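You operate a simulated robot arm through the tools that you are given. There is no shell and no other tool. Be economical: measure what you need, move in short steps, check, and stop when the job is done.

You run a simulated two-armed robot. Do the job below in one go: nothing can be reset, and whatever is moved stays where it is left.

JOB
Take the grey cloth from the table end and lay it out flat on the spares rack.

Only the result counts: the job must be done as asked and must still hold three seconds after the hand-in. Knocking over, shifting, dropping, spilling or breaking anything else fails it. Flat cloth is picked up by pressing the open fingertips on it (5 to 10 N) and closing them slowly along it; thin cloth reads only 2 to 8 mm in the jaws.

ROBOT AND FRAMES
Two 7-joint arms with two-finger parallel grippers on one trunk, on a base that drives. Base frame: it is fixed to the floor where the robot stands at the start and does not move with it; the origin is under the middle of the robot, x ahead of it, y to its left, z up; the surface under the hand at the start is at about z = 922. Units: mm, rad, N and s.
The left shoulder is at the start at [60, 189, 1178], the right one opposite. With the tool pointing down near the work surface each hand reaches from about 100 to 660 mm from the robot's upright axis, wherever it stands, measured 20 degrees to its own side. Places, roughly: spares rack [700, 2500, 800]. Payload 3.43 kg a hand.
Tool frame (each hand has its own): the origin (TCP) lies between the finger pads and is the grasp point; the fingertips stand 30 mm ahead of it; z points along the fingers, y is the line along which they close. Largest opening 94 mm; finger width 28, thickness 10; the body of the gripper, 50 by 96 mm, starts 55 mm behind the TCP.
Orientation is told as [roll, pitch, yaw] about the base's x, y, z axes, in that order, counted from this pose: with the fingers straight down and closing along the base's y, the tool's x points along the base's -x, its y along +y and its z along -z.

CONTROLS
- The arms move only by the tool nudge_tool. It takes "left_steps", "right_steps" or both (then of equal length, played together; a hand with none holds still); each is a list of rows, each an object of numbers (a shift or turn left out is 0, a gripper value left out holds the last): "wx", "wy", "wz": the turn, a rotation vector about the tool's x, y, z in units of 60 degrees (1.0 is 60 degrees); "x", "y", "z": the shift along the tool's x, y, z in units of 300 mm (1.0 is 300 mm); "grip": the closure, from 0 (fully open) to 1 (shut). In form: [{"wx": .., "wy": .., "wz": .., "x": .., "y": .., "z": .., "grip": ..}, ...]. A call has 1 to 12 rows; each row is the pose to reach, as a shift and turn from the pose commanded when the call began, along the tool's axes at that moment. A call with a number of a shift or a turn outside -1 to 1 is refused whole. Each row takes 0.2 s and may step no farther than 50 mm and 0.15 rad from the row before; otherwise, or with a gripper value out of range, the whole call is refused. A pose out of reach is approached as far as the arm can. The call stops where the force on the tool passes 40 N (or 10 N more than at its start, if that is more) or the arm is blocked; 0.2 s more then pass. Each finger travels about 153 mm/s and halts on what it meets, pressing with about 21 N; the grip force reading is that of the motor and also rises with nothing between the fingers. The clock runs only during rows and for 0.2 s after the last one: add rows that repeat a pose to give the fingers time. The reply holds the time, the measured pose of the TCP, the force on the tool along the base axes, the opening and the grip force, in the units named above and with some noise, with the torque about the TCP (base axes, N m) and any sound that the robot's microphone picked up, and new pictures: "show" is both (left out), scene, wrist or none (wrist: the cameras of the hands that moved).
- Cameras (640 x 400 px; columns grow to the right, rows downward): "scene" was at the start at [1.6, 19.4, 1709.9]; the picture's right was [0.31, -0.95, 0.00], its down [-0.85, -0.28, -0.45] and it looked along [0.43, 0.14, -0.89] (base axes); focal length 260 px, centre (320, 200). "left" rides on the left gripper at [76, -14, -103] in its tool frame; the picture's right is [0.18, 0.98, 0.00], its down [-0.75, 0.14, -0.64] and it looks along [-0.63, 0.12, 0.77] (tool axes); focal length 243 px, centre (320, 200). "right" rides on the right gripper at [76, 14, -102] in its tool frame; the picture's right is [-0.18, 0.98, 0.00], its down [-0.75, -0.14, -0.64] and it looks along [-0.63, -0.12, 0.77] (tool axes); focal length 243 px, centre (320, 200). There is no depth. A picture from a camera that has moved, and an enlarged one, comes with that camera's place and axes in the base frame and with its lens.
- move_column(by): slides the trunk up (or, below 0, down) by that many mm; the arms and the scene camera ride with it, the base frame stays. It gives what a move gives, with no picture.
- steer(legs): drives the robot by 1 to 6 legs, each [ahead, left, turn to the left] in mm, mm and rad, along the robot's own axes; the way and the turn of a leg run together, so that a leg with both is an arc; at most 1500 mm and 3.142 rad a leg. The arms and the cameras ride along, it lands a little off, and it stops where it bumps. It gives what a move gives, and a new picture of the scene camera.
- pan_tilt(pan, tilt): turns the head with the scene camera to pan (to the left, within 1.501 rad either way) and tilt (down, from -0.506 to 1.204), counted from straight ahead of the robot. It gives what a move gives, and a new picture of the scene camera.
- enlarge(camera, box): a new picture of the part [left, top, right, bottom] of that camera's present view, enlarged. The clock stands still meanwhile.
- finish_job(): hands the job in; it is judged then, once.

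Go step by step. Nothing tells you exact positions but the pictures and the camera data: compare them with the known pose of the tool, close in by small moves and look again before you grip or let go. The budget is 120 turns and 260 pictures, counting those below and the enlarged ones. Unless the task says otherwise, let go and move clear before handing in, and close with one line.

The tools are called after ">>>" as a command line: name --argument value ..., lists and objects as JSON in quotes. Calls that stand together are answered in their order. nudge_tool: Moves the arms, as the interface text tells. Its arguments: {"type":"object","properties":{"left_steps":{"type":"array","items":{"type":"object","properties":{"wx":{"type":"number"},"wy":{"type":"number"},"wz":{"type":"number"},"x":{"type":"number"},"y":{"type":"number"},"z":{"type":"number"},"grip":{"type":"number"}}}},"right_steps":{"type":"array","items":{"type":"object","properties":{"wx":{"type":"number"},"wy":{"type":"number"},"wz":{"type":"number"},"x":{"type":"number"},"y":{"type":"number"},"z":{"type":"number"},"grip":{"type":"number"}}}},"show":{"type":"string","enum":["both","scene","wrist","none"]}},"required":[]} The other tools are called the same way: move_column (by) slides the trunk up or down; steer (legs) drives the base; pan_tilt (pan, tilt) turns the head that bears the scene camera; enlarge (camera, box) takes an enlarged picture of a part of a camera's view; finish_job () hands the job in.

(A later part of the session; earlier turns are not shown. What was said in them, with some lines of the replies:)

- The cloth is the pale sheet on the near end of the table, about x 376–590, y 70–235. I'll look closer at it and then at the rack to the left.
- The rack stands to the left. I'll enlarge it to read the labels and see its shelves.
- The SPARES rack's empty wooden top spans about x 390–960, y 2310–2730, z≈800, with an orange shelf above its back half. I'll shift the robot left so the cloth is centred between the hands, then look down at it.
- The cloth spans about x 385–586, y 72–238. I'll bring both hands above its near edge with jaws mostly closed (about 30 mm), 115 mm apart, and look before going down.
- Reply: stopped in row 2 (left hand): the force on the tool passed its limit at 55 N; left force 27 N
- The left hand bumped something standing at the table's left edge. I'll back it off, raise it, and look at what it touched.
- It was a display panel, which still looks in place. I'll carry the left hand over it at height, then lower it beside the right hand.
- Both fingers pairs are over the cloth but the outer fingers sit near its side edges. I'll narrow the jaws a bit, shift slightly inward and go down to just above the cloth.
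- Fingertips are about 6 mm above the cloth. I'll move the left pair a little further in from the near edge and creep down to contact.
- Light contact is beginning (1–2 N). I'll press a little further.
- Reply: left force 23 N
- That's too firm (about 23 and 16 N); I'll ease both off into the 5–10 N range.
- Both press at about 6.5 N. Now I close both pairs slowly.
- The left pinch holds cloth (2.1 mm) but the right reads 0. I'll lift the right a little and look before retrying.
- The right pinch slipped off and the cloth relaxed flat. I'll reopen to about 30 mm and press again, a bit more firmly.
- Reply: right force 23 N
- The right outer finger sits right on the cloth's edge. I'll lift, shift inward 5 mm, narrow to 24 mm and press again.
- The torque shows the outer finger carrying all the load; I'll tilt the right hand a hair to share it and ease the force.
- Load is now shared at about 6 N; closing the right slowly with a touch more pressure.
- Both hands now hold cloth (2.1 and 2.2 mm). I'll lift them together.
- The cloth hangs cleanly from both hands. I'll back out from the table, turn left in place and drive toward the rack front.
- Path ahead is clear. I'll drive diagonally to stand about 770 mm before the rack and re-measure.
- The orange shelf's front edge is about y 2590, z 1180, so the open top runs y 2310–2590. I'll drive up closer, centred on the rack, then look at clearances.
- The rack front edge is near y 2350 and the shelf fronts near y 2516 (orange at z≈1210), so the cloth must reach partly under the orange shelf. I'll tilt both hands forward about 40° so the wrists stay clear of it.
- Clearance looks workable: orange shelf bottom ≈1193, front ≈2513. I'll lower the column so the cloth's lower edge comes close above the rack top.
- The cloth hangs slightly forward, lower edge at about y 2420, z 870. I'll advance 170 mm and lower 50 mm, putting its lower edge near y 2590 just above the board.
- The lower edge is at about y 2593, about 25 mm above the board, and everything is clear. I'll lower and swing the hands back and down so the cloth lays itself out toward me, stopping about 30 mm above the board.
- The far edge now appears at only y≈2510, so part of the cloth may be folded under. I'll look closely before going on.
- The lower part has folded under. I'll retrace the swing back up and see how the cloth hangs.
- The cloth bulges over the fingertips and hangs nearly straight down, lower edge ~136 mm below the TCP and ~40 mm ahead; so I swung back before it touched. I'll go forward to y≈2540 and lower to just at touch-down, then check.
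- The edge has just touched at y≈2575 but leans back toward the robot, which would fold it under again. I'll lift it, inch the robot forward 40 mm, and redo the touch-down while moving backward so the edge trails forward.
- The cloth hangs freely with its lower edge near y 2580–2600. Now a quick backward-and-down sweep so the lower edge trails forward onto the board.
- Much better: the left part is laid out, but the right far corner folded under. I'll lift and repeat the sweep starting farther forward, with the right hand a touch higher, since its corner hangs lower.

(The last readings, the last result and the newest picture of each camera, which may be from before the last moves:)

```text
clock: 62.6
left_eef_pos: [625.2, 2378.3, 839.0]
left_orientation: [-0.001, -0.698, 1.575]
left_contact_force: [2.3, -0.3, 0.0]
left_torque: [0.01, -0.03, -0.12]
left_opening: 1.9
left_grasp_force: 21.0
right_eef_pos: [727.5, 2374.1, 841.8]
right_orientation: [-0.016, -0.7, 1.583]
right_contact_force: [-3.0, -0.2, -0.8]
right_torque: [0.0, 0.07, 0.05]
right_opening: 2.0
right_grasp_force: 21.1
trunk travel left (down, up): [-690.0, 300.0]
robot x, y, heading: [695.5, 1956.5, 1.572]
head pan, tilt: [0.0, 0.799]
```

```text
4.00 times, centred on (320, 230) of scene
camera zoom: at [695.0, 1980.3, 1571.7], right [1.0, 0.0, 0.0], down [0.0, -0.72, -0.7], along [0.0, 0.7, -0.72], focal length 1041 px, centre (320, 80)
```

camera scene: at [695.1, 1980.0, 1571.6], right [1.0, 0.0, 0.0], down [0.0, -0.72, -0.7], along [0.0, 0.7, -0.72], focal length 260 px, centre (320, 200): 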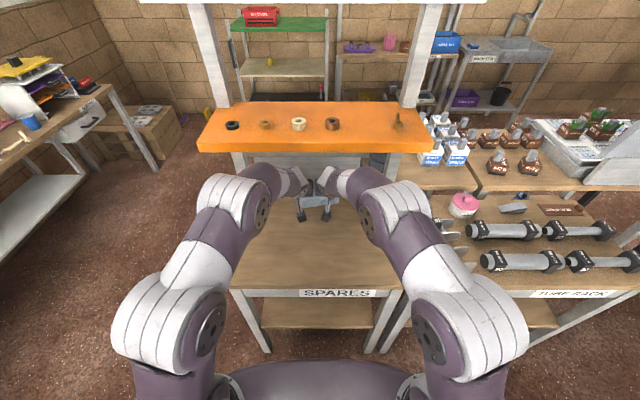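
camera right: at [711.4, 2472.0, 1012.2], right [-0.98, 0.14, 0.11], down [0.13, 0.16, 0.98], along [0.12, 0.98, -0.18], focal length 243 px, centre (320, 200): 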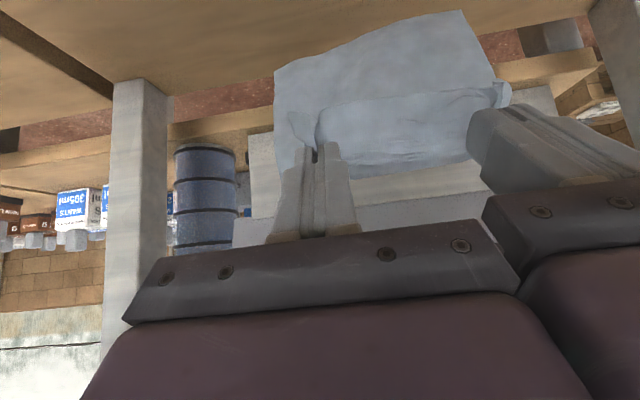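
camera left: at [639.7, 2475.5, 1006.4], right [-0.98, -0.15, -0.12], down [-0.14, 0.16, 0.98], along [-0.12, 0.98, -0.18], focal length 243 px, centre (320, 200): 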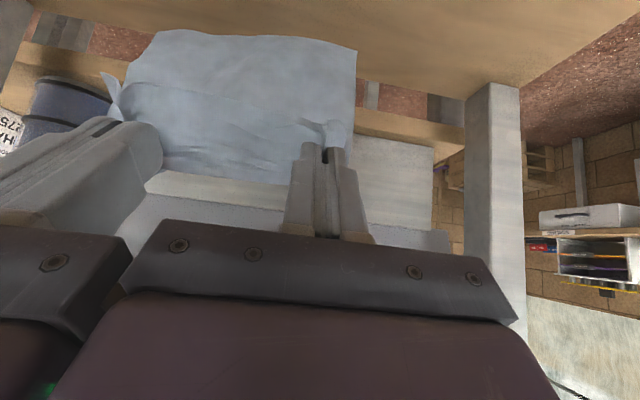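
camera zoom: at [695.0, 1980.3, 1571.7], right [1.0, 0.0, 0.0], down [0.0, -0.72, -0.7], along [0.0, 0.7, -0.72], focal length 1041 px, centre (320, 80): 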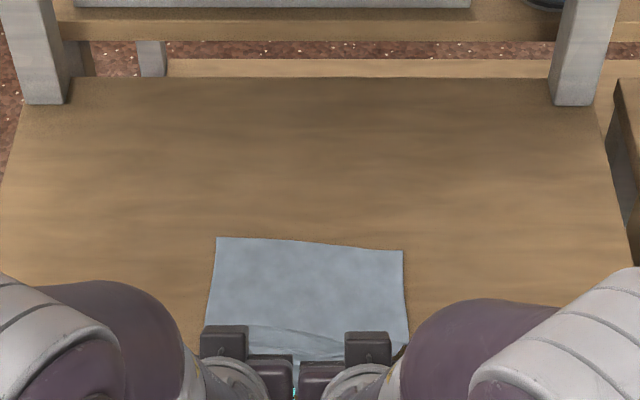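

Excellent: the far half lies flat with both corners out (far edge y≈2526). There is slack by the hands; I'll lower them to the board, release gently, then later smooth the cloth forward by pressing and dragging its far part.

>>> nudge_tool --left_steps '[{"x": 0.009, "z": 0.01}, {"x": 0.017, "z": 0.02}, {"x": 0.017, "z": 0.02}]' --right_steps '[{"x": 0.012, "z": 0.014}, {"x": 0.0236, "z": 0.028}, {"x": 0.0236, "z": 0.028}]' --show "wrist"

```text
clock: 63.4
left_eef_pos: [626.7, 2377.0, 833.6]
left_orientation: [-0.003, -0.703, 1.577]
left_contact_force: [1.5, 1.9, 9.6]
left_torque: [0.15, -0.03, -0.08]
left_opening: 1.9
left_grasp_force: 21.0
right_eef_pos: [727.0, 2373.6, 831.8]
right_orientation: [-0.013, -0.707, 1.579]
right_contact_force: [0.6, 0.6, 27.2]
right_torque: [0.24, -0.09, 0.02]
right_opening: 2.0
right_grasp_force: 21.4
trunk travel left (down, up): [-690.0, 300.0]
robot x, y, heading: [695.8, 1958.4, 1.57]
head pan, tilt: [0.0, 0.799]
camera right: at [712.6, 2249.9, 860.0], right [-0.98, 0.14, 0.11], down [0.13, 0.16, 0.98], along [0.12, 0.98, -0.17], focal length 243 px, centre (320, 200)
camera left: at [642.0, 2253.3, 862.2], right [-0.98, -0.15, -0.12], down [-0.14, 0.16, 0.98], along [-0.12, 0.98, -0.18], focal length 243 px, centre (320, 200)
```

right: 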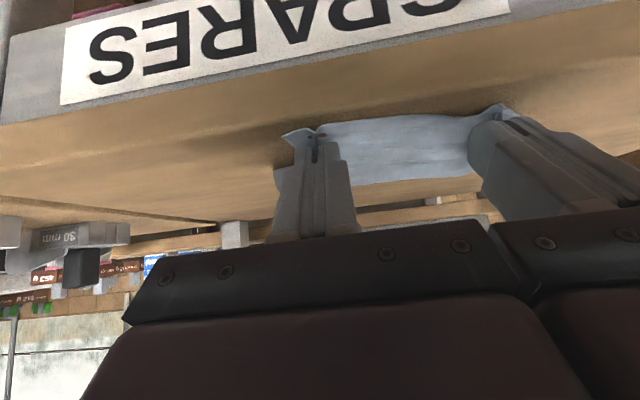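
left: 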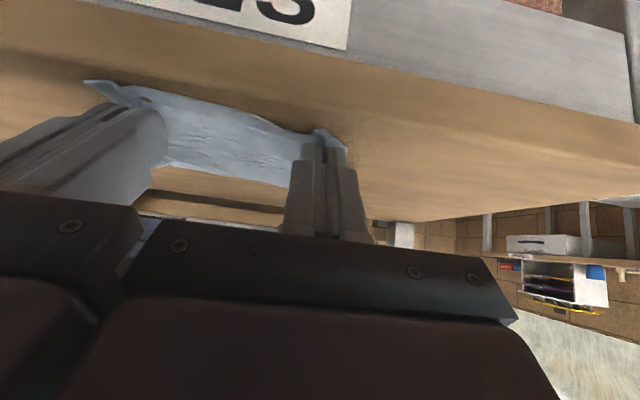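

Fingers touch the board. I'll ease off a couple of millimetres, open slowly to ~30 mm, then rise straight up.

>>> nudge_tool --left_steps '[{"x": -0.004, "z": -0.005, "grip": 0.97}, {"x": -0.004, "z": -0.005, "grip": 0.92}, {"x": -0.004, "z": -0.005, "grip": 0.86}, {"x": -0.004, "z": -0.005, "grip": 0.8}, {"x": -0.004, "z": -0.005, "grip": 0.74}, {"x": -0.004, "z": -0.005, "grip": 0.7}, {"x": -0.004, "z": -0.005, "grip": 0.7}, {"x": -0.02, "z": -0.02}, {"x": -0.07, "z": -0.08}, {"x": -0.14, "z": -0.17}]' --right_steps '[{"x": -0.0064, "z": -0.0077, "grip": 0.97}, {"x": -0.0064, "z": -0.0077, "grip": 0.92}, {"x": -0.0064, "z": -0.0077, "grip": 0.86}, {"x": -0.0064, "z": -0.0077, "grip": 0.8}, {"x": -0.0064, "z": -0.0077, "grip": 0.74}, {"x": -0.0064, "z": -0.0077, "grip": 0.7}, {"x": -0.0064, "z": -0.0077, "grip": 0.7}, {"x": -0.02, "z": -0.02}, {"x": -0.07, "z": -0.08}, {"x": -0.14, "z": -0.17}]'

>>> enlarge --camera "scene" --box '[260, 190, 380, 290]'

```text
clock: 65.6
left_eef_pos: [626.1, 2375.9, 899.3]
left_orientation: [0.0, -0.697, 1.576]
left_contact_force: [-0.1, -0.5, 0.0]
left_torque: [0.0, 0.0, 0.03]
left_opening: 28.2
left_grasp_force: 0.0
right_eef_pos: [727.4, 2371.9, 894.1]
right_orientation: [-0.014, -0.697, 1.582]
right_contact_force: [-0.1, -0.2, 0.0]
right_torque: [0.03, -0.02, -0.02]
right_opening: 28.2
right_grasp_force: 0.0
trunk travel left (down, up): [-690.0, 300.0]
robot x, y, heading: [695.6, 1958.6, 1.571]
head pan, tilt: [0.0, 0.799]
camera scene: at [695.4, 1978.8, 1571.5], right [1.0, 0.0, 0.0], down [0.0, -0.72, -0.7], along [0.0, 0.7, -0.72], focal length 260 px, centre (320, 200)
camera right: at [713.2, 2248.3, 923.4], right [-0.98, 0.14, 0.11], down [0.13, 0.16, 0.98], along [0.12, 0.98, -0.18], focal length 243 px, centre (320, 200)
camera left: at [641.7, 2252.2, 927.4], right [-0.98, -0.15, -0.12], down [-0.14, 0.16, 0.98], along [-0.12, 0.98, -0.18], focal length 243 px, centre (320, 200)
```

scene: 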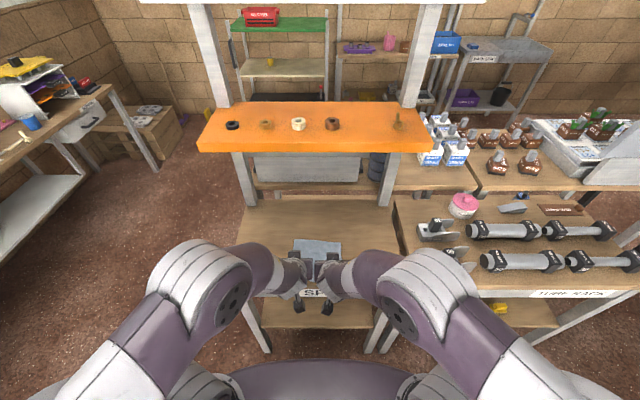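
right: 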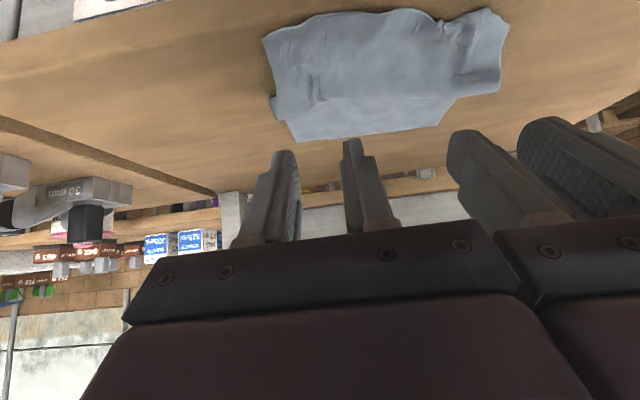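
left: 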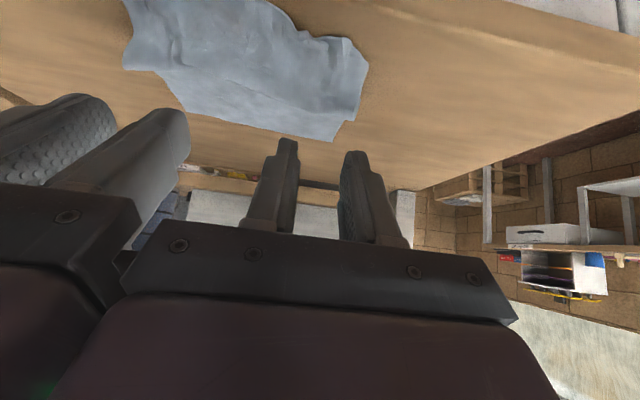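

```text
4.00 times, centred on (320, 240) of scene
camera zoom: at [695.4, 1978.8, 1571.5], right [1.0, 0.0, 0.0], down [0.0, -0.72, -0.7], along [0.0, 0.7, -0.72], focal length 1041 px, centre (320, 40)
```

zoom: 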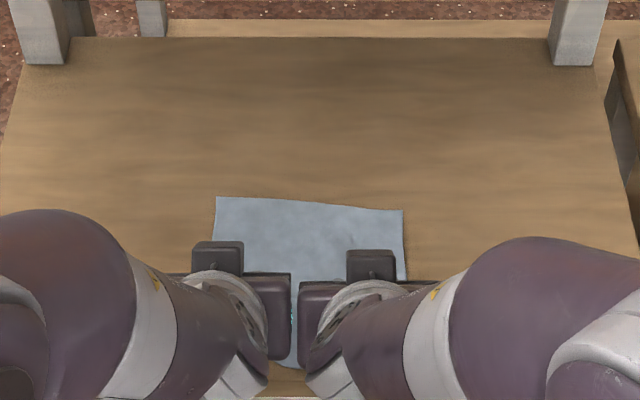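

Cloth is released on the board. I'll raise and spread the hands to view it fully.

>>> nudge_tool --left_steps '[{"x": -0.1, "z": -0.12}, {"x": -0.2, "z": -0.24}, {"x": -0.2, "z": -0.24, "y": 0.15}, {"x": -0.2, "z": -0.24, "y": 0.3}, {"x": -0.2, "z": -0.24, "y": 0.45}, {"x": -0.2, "z": -0.24, "y": 0.55}]' --right_steps '[{"x": -0.1, "z": -0.12}, {"x": -0.2, "z": -0.24}, {"x": -0.2, "z": -0.24, "y": -0.15}, {"x": -0.2, "z": -0.24, "y": -0.3}, {"x": -0.2, "z": -0.24, "y": -0.45}, {"x": -0.2, "z": -0.24, "y": -0.55}]' --show "scene"

>>> enlarge --camera "scene" --box '[260, 210, 380, 310]'

```text
clock: 67.0
left_eef_pos: [524.9, 2363.9, 984.6]
left_orientation: [0.01, -0.691, 1.574]
left_contact_force: [0.1, 0.3, 0.4]
left_torque: [0.01, -0.02, 0.01]
left_opening: 28.1
left_grasp_force: 0.1
left hand out of reach, approached as far as the arm can: row 5, 6
right_eef_pos: [878.8, 2362.9, 983.9]
right_orientation: [-0.07, -0.636, 1.585]
right_contact_force: [1.1, 0.2, 1.1]
right_torque: [0.02, 0.02, -0.01]
right_opening: 28.0
right_grasp_force: 0.0
right hand out of reach, approached as far as the arm can: row 6
trunk travel left (down, up): [-690.0, 300.0]
robot x, y, heading: [694.5, 1957.6, 1.572]
head pan, tilt: [0.0, 0.799]
camera scene: at [694.7, 1979.4, 1571.6], right [1.0, 0.0, 0.0], down [0.0, -0.72, -0.7], along [0.0, 0.7, -0.72], focal length 260 px, centre (320, 200)
```

scene: 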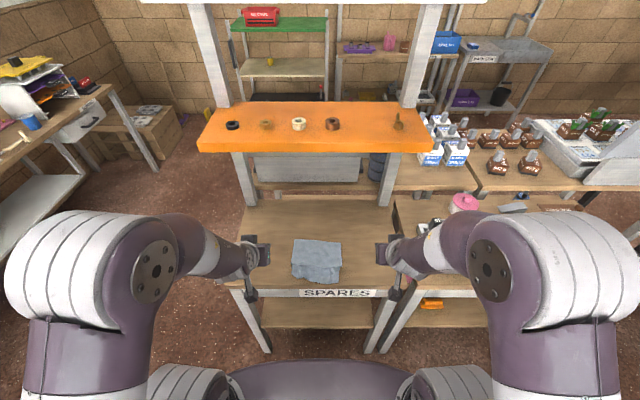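

```text
4.00 times, centred on (320, 260) of scene
camera zoom: at [694.7, 1979.4, 1571.6], right [1.0, 0.0, 0.0], down [0.0, -0.72, -0.7], along [0.0, 0.7, -0.72], focal length 1041 px, centre (320, -40)
```

zoom: 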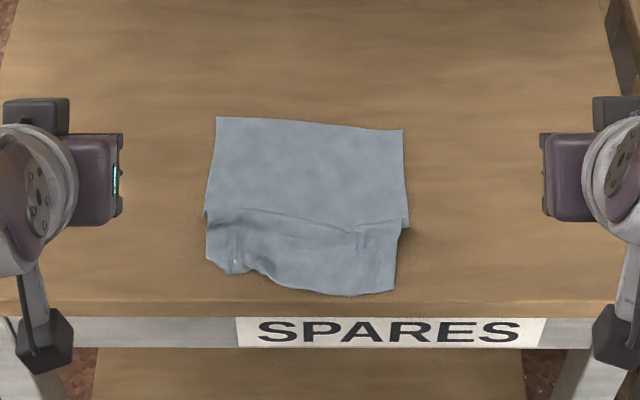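

A soft fold remains across the middle (slack of about 45 mm). I'll bring the closed fingertips over the far half, press lightly and drag it forward to pull the fold out; first, reposition.

>>> nudge_tool --left_steps '[{"y": -0.1, "grip": 1.0}, {"y": -0.2, "x": -0.06, "z": 0.05}, {"y": -0.3, "x": -0.15, "z": 0.12}, {"y": -0.3, "x": -0.255, "z": 0.214}, {"y": -0.3, "x": -0.255, "z": 0.214}]' --right_steps '[{"y": 0.1, "grip": 1.0}, {"y": 0.2, "x": -0.06, "z": 0.05}, {"y": 0.3, "x": -0.15, "z": 0.12}, {"y": 0.3, "x": -0.255, "z": 0.214}, {"y": 0.3, "x": -0.255, "z": 0.214}]' --show "none"

```text
clock: 68.2
left_eef_pos: [548.9, 2476.5, 992.4]
left_orientation: [-0.001, -0.699, 1.575]
left_contact_force: [0.5, 0.1, 1.1]
left_torque: [0.0, 0.01, -0.03]
left_opening: 0.1
left_grasp_force: 20.1
left hand out of reach, approached as far as the arm can: row 1
right_eef_pos: [799.1, 2471.9, 989.6]
right_orientation: [-0.013, -0.701, 1.582]
right_contact_force: [0.2, -0.3, 0.7]
right_torque: [0.05, -0.06, 0.0]
right_opening: 0.2
right_grasp_force: 21.0
trunk travel left (down, up): [-690.0, 300.0]
robot x, y, heading: [693.5, 1960.7, 1.571]
head pan, tilt: [0.0, 0.799]
```

>>> nudge_tool --left_steps '[{"y": -0.14}, {"y": -0.277}, {"y": -0.277, "x": 0.08, "z": 0.096}, {"y": -0.277, "x": 0.16, "z": 0.192}, {"y": -0.277, "x": 0.24, "z": 0.287}, {"y": -0.277, "x": 0.32, "z": 0.38}, {"y": -0.277, "x": 0.32, "z": 0.38}]' --right_steps '[{"y": 0.1}, {"y": 0.197}, {"y": 0.197, "x": 0.08, "z": 0.096}, {"y": 0.197, "x": 0.16, "z": 0.192}, {"y": 0.197, "x": 0.24, "z": 0.287}, {"y": 0.197, "x": 0.315, "z": 0.375}, {"y": 0.197, "x": 0.315, "z": 0.375}]' --show "wrist"

```text
clock: 69.8
left_eef_pos: [632.5, 2476.1, 842.7]
left_orientation: [-0.001, -0.697, 1.575]
left_contact_force: [0.7, -0.6, 0.1]
left_torque: [0.03, 0.01, 0.01]
left_opening: 0.0
left_grasp_force: 21.3
right_eef_pos: [742.9, 2472.6, 843.5]
right_orientation: [-0.015, -0.7, 1.58]
right_contact_force: [-0.5, -0.4, 1.7]
right_torque: [0.0, -0.01, 0.01]
right_opening: 0.0
right_grasp_force: 21.3
trunk travel left (down, up): [-690.0, 300.0]
robot x, y, heading: [693.8, 1960.6, 1.573]
head pan, tilt: [0.0, 0.799]
camera right: at [728.7, 2349.1, 871.4], right [-0.98, 0.14, 0.11], down [0.13, 0.16, 0.98], along [0.12, 0.98, -0.18], focal length 243 px, centre (320, 200)
camera left: at [648.1, 2351.7, 872.1], right [-0.98, -0.15, -0.12], down [-0.14, 0.16, 0.98], along [-0.12, 0.98, -0.18], focal length 243 px, centre (320, 200)
```

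right: 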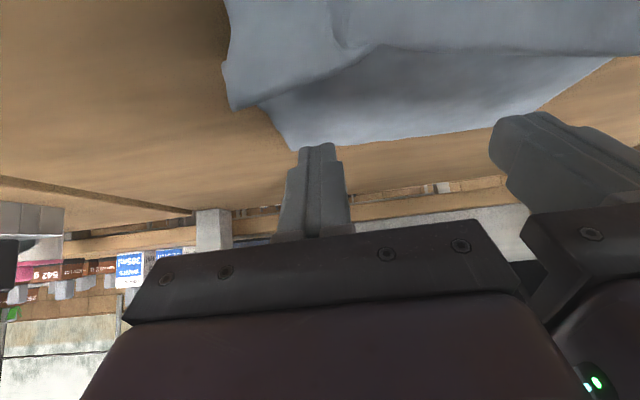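
left: 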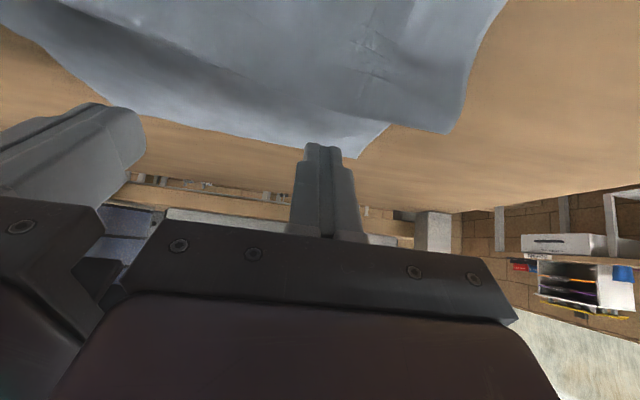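

Fingertips hover about 10 mm over the far half. Pressing down gently.

>>> nudge_tool --left_steps '[{"x": 0.01, "z": 0.012}, {"x": 0.019, "z": 0.023}, {"x": 0.019, "z": 0.023}, {"x": 0.019, "z": 0.023}]' --right_steps '[{"x": 0.01, "z": 0.012}, {"x": 0.021, "z": 0.025}, {"x": 0.021, "z": 0.025}, {"x": 0.021, "z": 0.025}]' --show "none"

```text
clock: 70.8
left_eef_pos: [633.6, 2476.6, 834.0]
left_orientation: [0.001, -0.699, 1.575]
left_contact_force: [0.7, 0.8, -0.4]
left_torque: [0.03, 0.03, 0.02]
left_opening: 0.0
left_grasp_force: 21.0
right_eef_pos: [743.7, 2472.6, 833.0]
right_orientation: [-0.012, -0.699, 1.582]
right_contact_force: [-0.2, -1.0, 2.5]
right_torque: [0.0, -0.03, 0.0]
right_opening: 0.0
right_grasp_force: 20.8
trunk travel left (down, up): [-690.0, 300.0]
robot x, y, heading: [695.4, 1956.8, 1.574]
head pan, tilt: [0.0, 0.799]
```

>>> nudge_tool --left_steps '[{"x": 0.006, "z": 0.007}, {"x": 0.006, "z": 0.007}, {"x": 0.006, "z": 0.007}]' --right_steps '[{"x": 0.003, "z": 0.0036}, {"x": 0.003, "z": 0.0036}, {"x": 0.003, "z": 0.0036}]' --show "none"

```text
clock: 71.6
left_eef_pos: [633.7, 2475.8, 833.7]
left_orientation: [-0.001, -0.701, 1.58]
left_contact_force: [-0.2, -1.0, 13.3]
left_torque: [0.08, 0.05, 0.01]
left_opening: 0.2
left_grasp_force: 20.5
right_eef_pos: [744.0, 2473.1, 833.6]
right_orientation: [-0.016, -0.702, 1.581]
right_contact_force: [0.6, 2.6, 5.6]
right_torque: [0.1, -0.03, -0.03]
right_opening: 0.2
right_grasp_force: 21.2
trunk travel left (down, up): [-690.0, 300.0]
robot x, y, heading: [692.8, 1960.4, 1.571]
head pan, tilt: [0.0, 0.799]
```

Pressing at roughly 13 and 6 N. Now dragging forward 40 mm slowly.

>>> nudge_tool --left_steps '[{"x": -0.013, "z": 0.0107}, {"x": -0.0255, "z": 0.0214}, {"x": -0.038, "z": 0.032}, {"x": -0.051, "z": 0.043}, {"x": -0.064, "z": 0.0535}, {"x": -0.077, "z": 0.064}, {"x": -0.09, "z": 0.075}, {"x": -0.102, "z": 0.086}]' --right_steps '[{"x": -0.013, "z": 0.0107}, {"x": -0.0255, "z": 0.0214}, {"x": -0.038, "z": 0.032}, {"x": -0.051, "z": 0.043}, {"x": -0.064, "z": 0.0535}, {"x": -0.077, "z": 0.064}, {"x": -0.09, "z": 0.075}, {"x": -0.102, "z": 0.086}]' --show "wrist"

>>> enlarge --camera "scene" --box '[260, 210, 380, 310]'

```text
clock: 73.4
left_eef_pos: [632.7, 2516.1, 831.7]
left_orientation: [-0.001, -0.701, 1.578]
left_contact_force: [0.7, -5.3, 17.9]
left_torque: [-0.02, 0.01, 0.0]
left_opening: 0.2
left_grasp_force: 20.8
right_eef_pos: [743.6, 2509.9, 833.1]
right_orientation: [-0.014, -0.701, 1.584]
right_contact_force: [0.1, -0.7, 3.0]
right_torque: [-0.02, -0.02, 0.01]
right_opening: 0.0
right_grasp_force: 21.0
trunk travel left (down, up): [-690.0, 300.0]
robot x, y, heading: [697.5, 1956.4, 1.573]
head pan, tilt: [0.0, 0.799]
camera right: at [729.6, 2386.8, 861.0], right [-0.98, 0.14, 0.11], down [0.13, 0.16, 0.98], along [0.12, 0.98, -0.18], focal length 243 px, centre (320, 200)
camera left: at [648.6, 2390.6, 861.4], right [-0.98, -0.15, -0.12], down [-0.14, 0.16, 0.98], along [-0.12, 0.98, -0.18], focal length 243 px, centre (320, 200)
```

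right: 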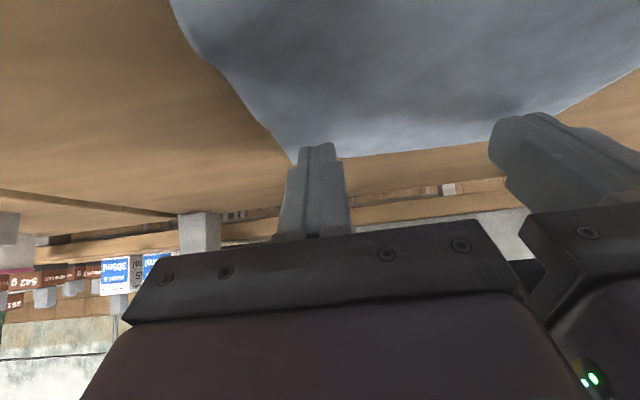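
left: 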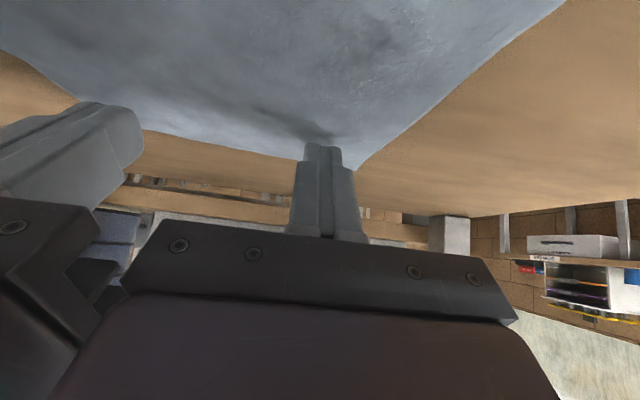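

```text
4.00 times, centred on (320, 260) of scene
camera zoom: at [695.4, 1975.8, 1571.7], right [1.0, 0.0, 0.0], down [0.0, -0.71, -0.7], along [0.0, 0.7, -0.71], focal length 1041 px, centre (320, -40)
```

zoom: 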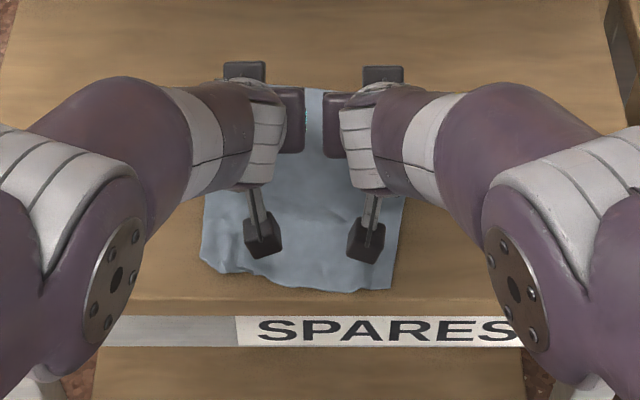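

The fold has been pulled out. I'll lift straight up, spread the hands and inspect.

>>> nudge_tool --left_steps '[{"x": -0.03, "z": -0.036}, {"x": -0.12, "z": -0.143}, {"x": -0.2, "z": -0.24}, {"x": -0.13, "z": -0.3, "y": 0.1}, {"x": -0.05, "z": -0.36, "y": 0.2}, {"x": 0.05, "z": -0.42, "y": 0.3}]' --right_steps '[{"x": -0.03, "z": -0.036}, {"x": -0.12, "z": -0.143}, {"x": -0.2, "z": -0.24}, {"x": -0.13, "z": -0.3, "y": -0.1}, {"x": -0.05, "z": -0.36, "y": -0.2}, {"x": 0.05, "z": -0.42, "y": -0.3}]' --show "scene"

>>> enlarge --camera "scene" --box '[260, 210, 380, 310]'

```text
clock: 74.8
left_eef_pos: [542.8, 2423.6, 917.1]
left_orientation: [-0.005, -0.697, 1.587]
left_contact_force: [1.8, 0.5, 0.2]
left_torque: [0.02, -0.01, -0.01]
left_opening: 0.0
left_grasp_force: 20.7
right_eef_pos: [832.2, 2419.5, 919.6]
right_orientation: [-0.013, -0.699, 1.576]
right_contact_force: [0.5, -0.2, 0.2]
right_torque: [0.04, -0.04, -0.02]
right_opening: 0.0
right_grasp_force: 20.8
trunk travel left (down, up): [-690.0, 300.0]
robot x, y, heading: [693.7, 1959.0, 1.572]
head pan, tilt: [0.0, 0.799]
camera scene: at [695.0, 1979.1, 1571.6], right [1.0, 0.0, 0.0], down [0.0, -0.72, -0.7], along [0.0, 0.7, -0.72], focal length 260 px, centre (320, 200)
```

scene: 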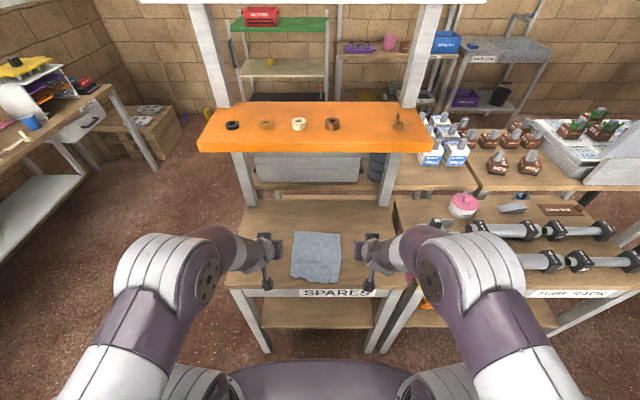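

```text
4.00 times, centred on (320, 260) of scene
camera zoom: at [695.0, 1979.1, 1571.6], right [1.0, 0.0, 0.0], down [0.0, -0.72, -0.7], along [0.0, 0.7, -0.72], focal length 1041 px, centre (320, -40)
```

zoom: 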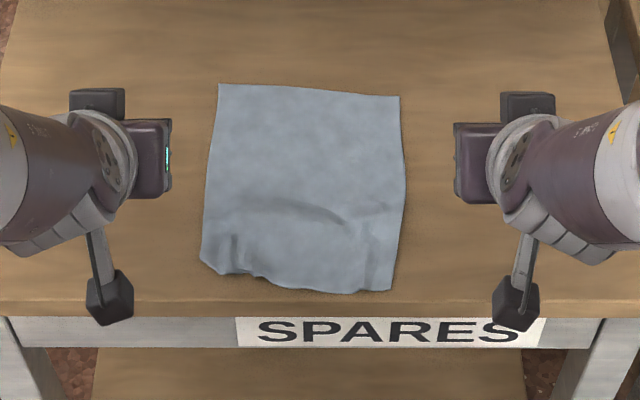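

Now nearly flat, with a faint ripple left. I'll repeat the press-and-drag once for another 18 mm.

>>> nudge_tool --left_steps '[{"x": -0.1, "z": 0.06, "y": -0.1}, {"x": -0.18, "z": 0.12, "y": -0.2}, {"x": -0.25, "z": 0.18, "y": -0.3}, {"x": -0.17, "z": 0.277, "y": -0.3}, {"x": -0.08, "z": 0.384, "y": -0.3}, {"x": -0.056, "z": 0.413, "y": -0.3}, {"x": -0.052, "z": 0.418, "y": -0.3}, {"x": -0.052, "z": 0.418, "y": -0.3}]' --right_steps '[{"x": -0.1, "z": 0.06, "y": 0.1}, {"x": -0.18, "z": 0.12, "y": 0.2}, {"x": -0.25, "z": 0.18, "y": 0.3}, {"x": -0.17, "z": 0.277, "y": 0.3}, {"x": -0.08, "z": 0.384, "y": 0.3}, {"x": -0.052, "z": 0.418, "y": 0.3}, {"x": -0.048, "z": 0.4224, "y": 0.3}, {"x": -0.048, "z": 0.4224, "y": 0.3}]' --show "none"

```text
clock: 76.6
left_eef_pos: [632.4, 2515.2, 832.5]
left_orientation: [-0.003, -0.7, 1.577]
left_contact_force: [-0.1, -0.9, 6.4]
left_torque: [0.08, 0.01, 0.02]
left_opening: 0.0
left_grasp_force: 21.1
right_eef_pos: [743.0, 2513.1, 833.6]
right_orientation: [-0.014, -0.703, 1.583]
right_contact_force: [0.2, 2.7, 13.8]
right_torque: [0.24, 0.02, 0.0]
right_opening: 0.1
right_grasp_force: 20.8
trunk travel left (down, up): [-690.0, 300.0]
robot x, y, heading: [693.6, 1954.1, 1.571]
head pan, tilt: [0.0, 0.799]
```

>>> nudge_tool --left_steps '[{"x": -0.0115, "z": 0.0097}, {"x": -0.023, "z": 0.0193}, {"x": -0.0345, "z": 0.029}, {"x": -0.046, "z": 0.0386}, {"x": -0.046, "z": 0.0386}, {"x": -0.076, "z": 0.0026}, {"x": -0.166, "z": -0.105}, {"x": -0.246, "z": -0.2}, {"x": -0.16, "z": -0.28, "y": 0.1}, {"x": -0.06, "z": -0.36, "y": 0.2}, {"x": 0.03, "z": -0.42, "y": 0.3}]' --right_steps '[{"x": -0.0115, "z": 0.0097}, {"x": -0.023, "z": 0.0193}, {"x": -0.0345, "z": 0.029}, {"x": -0.046, "z": 0.0386}, {"x": -0.046, "z": 0.0386}, {"x": -0.076, "z": 0.0026}, {"x": -0.166, "z": -0.105}, {"x": -0.246, "z": -0.2}, {"x": -0.16, "z": -0.28, "y": -0.1}, {"x": -0.06, "z": -0.36, "y": -0.2}, {"x": 0.03, "z": -0.42, "y": -0.3}]' --show "scene"

>>> enlarge --camera "scene" --box '[270, 215, 366, 305]'

```text
clock: 79.0
left_eef_pos: [546.7, 2437.4, 922.8]
left_orientation: [0.01, -0.698, 1.579]
left_contact_force: [0.4, -0.1, -0.4]
left_torque: [-0.01, -0.01, 0.0]
left_opening: 0.0
left_grasp_force: 20.5
left hand out of reach, approached as far as the arm can: row 11
right_eef_pos: [832.1, 2424.9, 922.5]
right_orientation: [-0.013, -0.698, 1.575]
right_contact_force: [0.7, 0.1, 0.2]
right_torque: [0.01, -0.04, -0.02]
right_opening: 0.0
right_grasp_force: 21.3
trunk travel left (down, up): [-690.0, 300.0]
robot x, y, heading: [695.6, 1959.9, 1.572]
head pan, tilt: [0.0, 0.799]
camera scene: at [695.5, 1980.0, 1571.6], right [1.0, 0.0, 0.0], down [0.0, -0.72, -0.7], along [0.0, 0.7, -0.72], focal length 260 px, centre (320, 200)
```

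scene: 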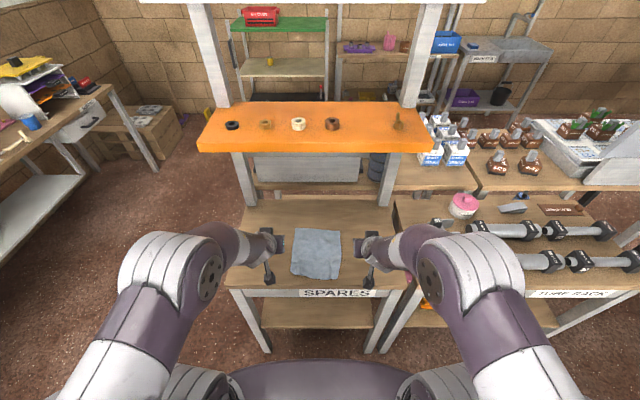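

```text
4.44 times, centred on (318, 260) of scene
camera zoom: at [695.5, 1980.0, 1571.6], right [1.0, 0.0, 0.0], down [0.0, -0.72, -0.7], along [0.0, 0.7, -0.72], focal length 1156 px, centre (329, -67)
```

zoom: 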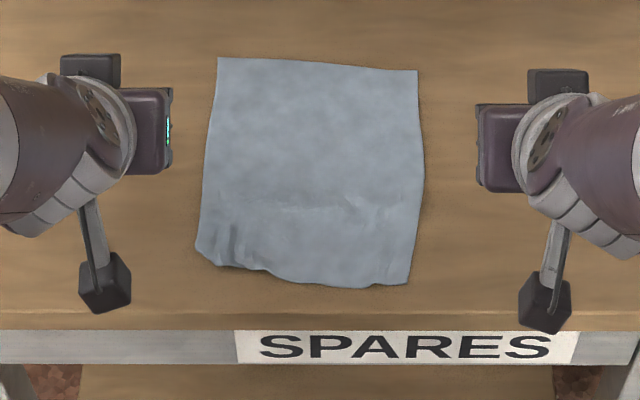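

The cloth is flat now but for a small crumple at the near-left corner. I'll check its height from the wrist cameras.

>>> enlarge --camera "scene" --box '[288, 245, 320, 285]'

>>> enlarge --camera "left" --box '[0, 0, 400, 240]'

>>> enlarge --camera "right" --box '[240, 0, 640, 240]'

```text
10.00 times, centred on (304, 265) of scene
camera zoom: at [695.5, 1980.0, 1571.6], right [1.0, 0.0, 0.0], down [0.0, -0.72, -0.7], along [0.0, 0.7, -0.72], focal length 2602 px, centre (480, -450)
```

zoom: 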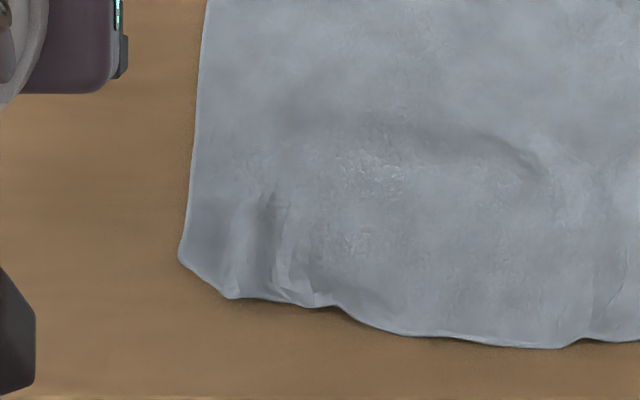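

```text
1.60 times, centred on (200, 120) of left
camera zoom: at [563.5, 2312.7, 952.0], right [-0.98, -0.16, -0.11], down [-0.14, 0.16, 0.98], along [-0.14, 0.97, -0.18], focal length 388 px, centre (512, 328)
```

zoom: 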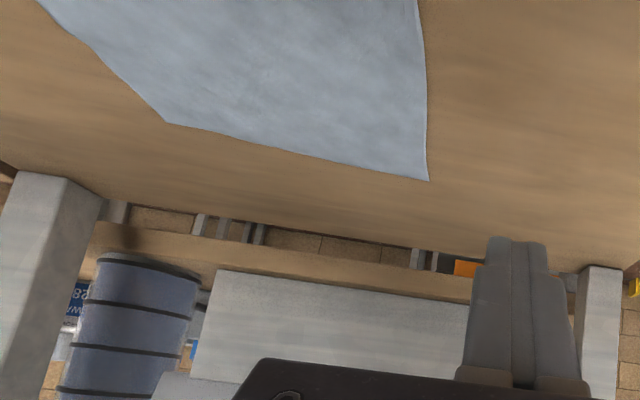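

```text
1.60 times, centred on (440, 120) of right
camera zoom: at [817.8, 2301.7, 951.2], right [-0.98, 0.14, 0.11], down [0.13, 0.16, 0.98], along [0.12, 0.98, -0.18], focal length 388 px, centre (128, 328)
```

zoom: 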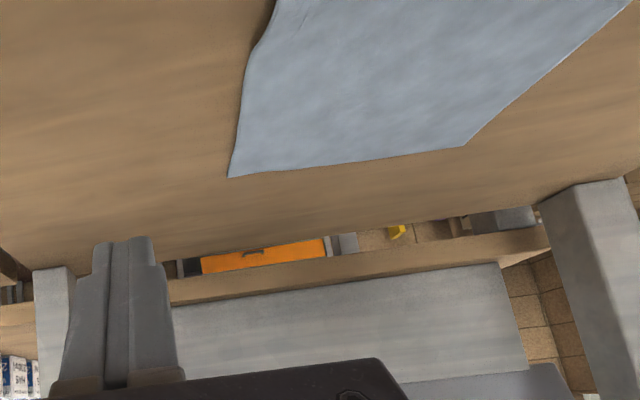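

Only shallow wrinkles remain; I'll do one light outward stroke with the left fingertip on the near-left corner to open the pleat.

>>> nudge_tool --left_steps '[{"y": -0.1}, {"y": -0.233}, {"y": -0.233, "x": 0.09, "z": 0.04}, {"y": -0.233, "x": 0.18, "z": 0.085}, {"y": -0.233, "x": 0.255, "z": 0.11}, {"y": -0.233, "x": 0.255, "z": 0.11}]' --show "wrist"

>>> enlarge --camera "scene" --box '[270, 215, 366, 305]'

```text
clock: 80.4
left_eef_pos: [616.3, 2399.3, 847.1]
left_orientation: [-0.001, -0.698, 1.577]
left_contact_force: [0.5, -0.5, -0.3]
left_torque: [0.0, 0.0, 0.02]
left_opening: 0.0
left_grasp_force: 21.2
right_eef_pos: [831.6, 2424.6, 922.6]
right_orientation: [-0.014, -0.698, 1.581]
right_contact_force: [0.1, -0.3, -0.1]
right_torque: [0.04, 0.01, 0.01]
right_opening: 0.1
right_grasp_force: 21.5
trunk travel left (down, up): [-690.0, 300.0]
robot x, y, heading: [696.5, 1961.3, 1.573]
head pan, tilt: [0.0, 0.799]
camera left: at [631.9, 2275.5, 877.4], right [-0.98, -0.15, -0.12], down [-0.14, 0.16, 0.98], along [-0.12, 0.98, -0.18], focal length 243 px, centre (320, 200)
```

left: 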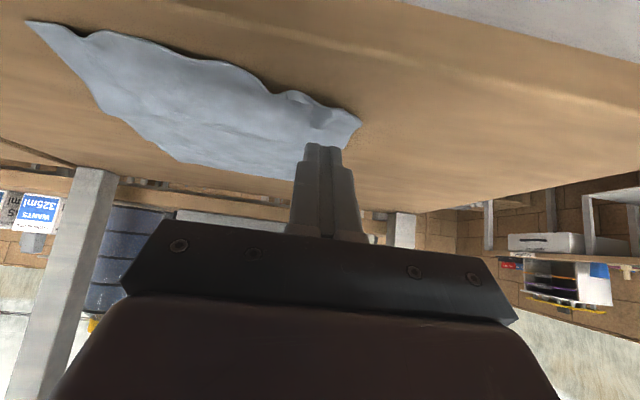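

```text
4.44 times, centred on (318, 260) of scene
camera zoom: at [695.2, 1980.1, 1571.6], right [1.0, 0.0, 0.0], down [0.0, -0.72, -0.7], along [0.0, 0.7, -0.72], focal length 1156 px, centre (329, -67)
```

zoom: 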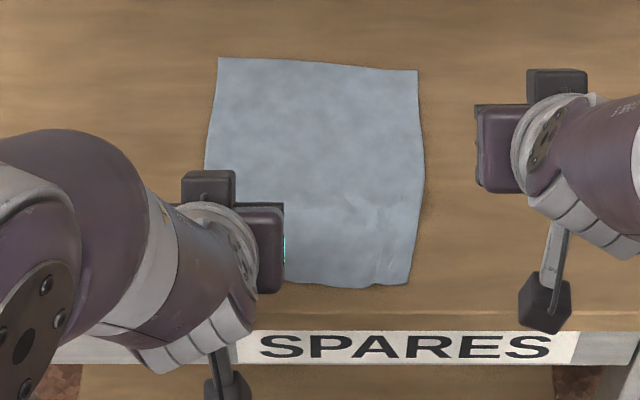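

>>> nudge_tool --left_steps '[{"x": 0.02, "z": 0.024}, {"x": 0.0325, "z": 0.0385}, {"x": 0.0325, "z": 0.0385}, {"x": 0.0325, "z": 0.0385, "y": 0.01}, {"x": 0.0325, "z": 0.0385, "y": 0.02}, {"x": 0.0325, "z": 0.0385, "y": 0.03}, {"x": 0.0325, "z": 0.0385, "y": 0.035}, {"x": 0.0, "z": 0.0, "y": 0.035}, {"x": -0.09, "z": -0.1, "y": 0.035}, {"x": -0.09, "z": -0.1, "y": 0.15}, {"x": -0.09, "z": -0.1, "y": 0.26}]' --show "none"

>>> enlarge --camera "scene" --box '[270, 215, 366, 305]'

```text
clock: 82.8
left_eef_pos: [537.1, 2400.5, 888.1]
left_orientation: [-0.001, -0.698, 1.577]
left_contact_force: [-0.6, -0.7, -0.3]
left_torque: [-0.02, 0.01, 0.05]
left_opening: 0.0
left_grasp_force: 21.3
right_eef_pos: [831.4, 2424.2, 922.8]
right_orientation: [-0.017, -0.7, 1.584]
right_contact_force: [-0.6, -0.3, -0.5]
right_torque: [-0.01, 0.02, -0.02]
right_opening: 0.0
right_grasp_force: 21.5
trunk travel left (down, up): [-690.0, 300.0]
robot x, y, heading: [694.2, 1958.9, 1.576]
head pan, tilt: [0.0, 0.799]
```

```text
4.44 times, centred on (318, 260) of scene
camera zoom: at [694.6, 1979.5, 1571.6], right [1.0, 0.0, 0.0], down [0.0, -0.72, -0.7], along [0.0, 0.7, -0.72], focal length 1156 px, centre (329, -67)
```

zoom: 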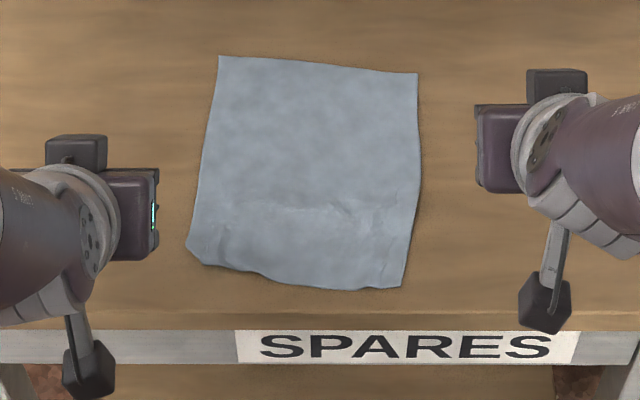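

The cloth lies flat, fully on the SPARES rack top. I'll back the robot off and take a last look.

>>> steer --legs '[[-250, 0, 0]]'

>>> enlarge --camera "scene" --box '[240, 160, 400, 280]'

```text
clock: 84.6
left_eef_pos: [539.2, 2146.6, 887.6]
left_orientation: [0.0, -0.698, 1.576]
left_contact_force: [0.7, -0.5, 0.4]
left_torque: [0.0, 0.02, -0.02]
left_opening: 0.0
left_grasp_force: 21.2
right_eef_pos: [832.2, 2172.4, 921.8]
right_orientation: [-0.014, -0.701, 1.581]
right_contact_force: [-0.4, 0.1, -0.2]
right_torque: [-0.03, 0.01, -0.02]
right_opening: 0.2
right_grasp_force: 21.0
trunk travel left (down, up): [-690.0, 300.0]
robot x, y, heading: [691.3, 1706.7, 1.57]
head pan, tilt: [0.0, 0.799]
camera scene: at [695.6, 1727.1, 1571.6], right [1.0, 0.0, 0.0], down [0.0, -0.72, -0.7], along [0.0, 0.7, -0.72], focal length 260 px, centre (320, 200)
```

scene: 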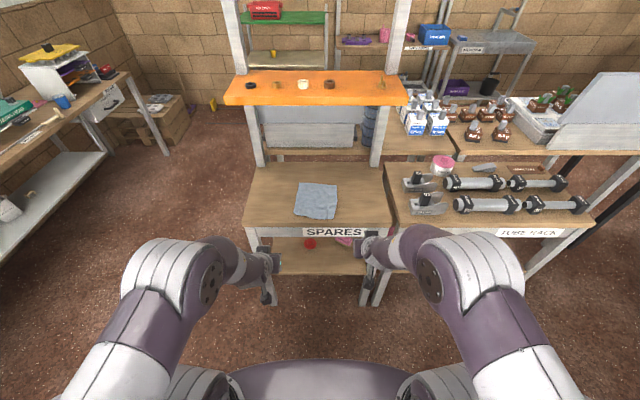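

```text
3.33 times, centred on (320, 220) of scene
camera zoom: at [695.6, 1727.1, 1571.6], right [1.0, 0.0, 0.0], down [0.0, -0.72, -0.7], along [0.0, 0.7, -0.72], focal length 867 px, centre (320, 133)
```

zoom: 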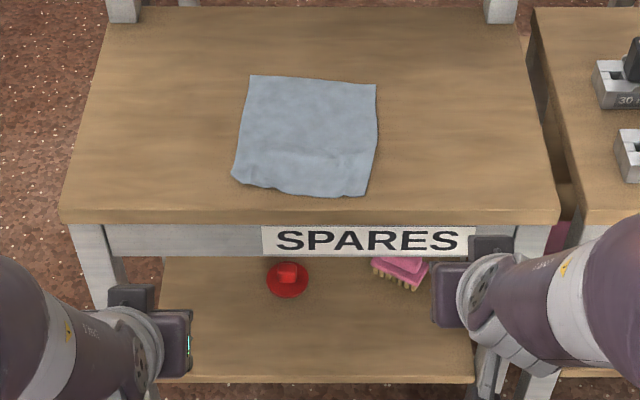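

The cloth is flat on the rack, the rest of the rack looks undisturbed, and both hands are clear. I'm handing in.

>>> finish_job

```text
The job is handed in.
```

The grey cloth is laid out flat on the top of the spares rack, with only faint ripples near its front edge, and both hands are clear of it. Early on, my left hand bumped the display panel at the table's left edge (about 55 N before it stopped); the panel looked unmoved in the pictures afterwards.
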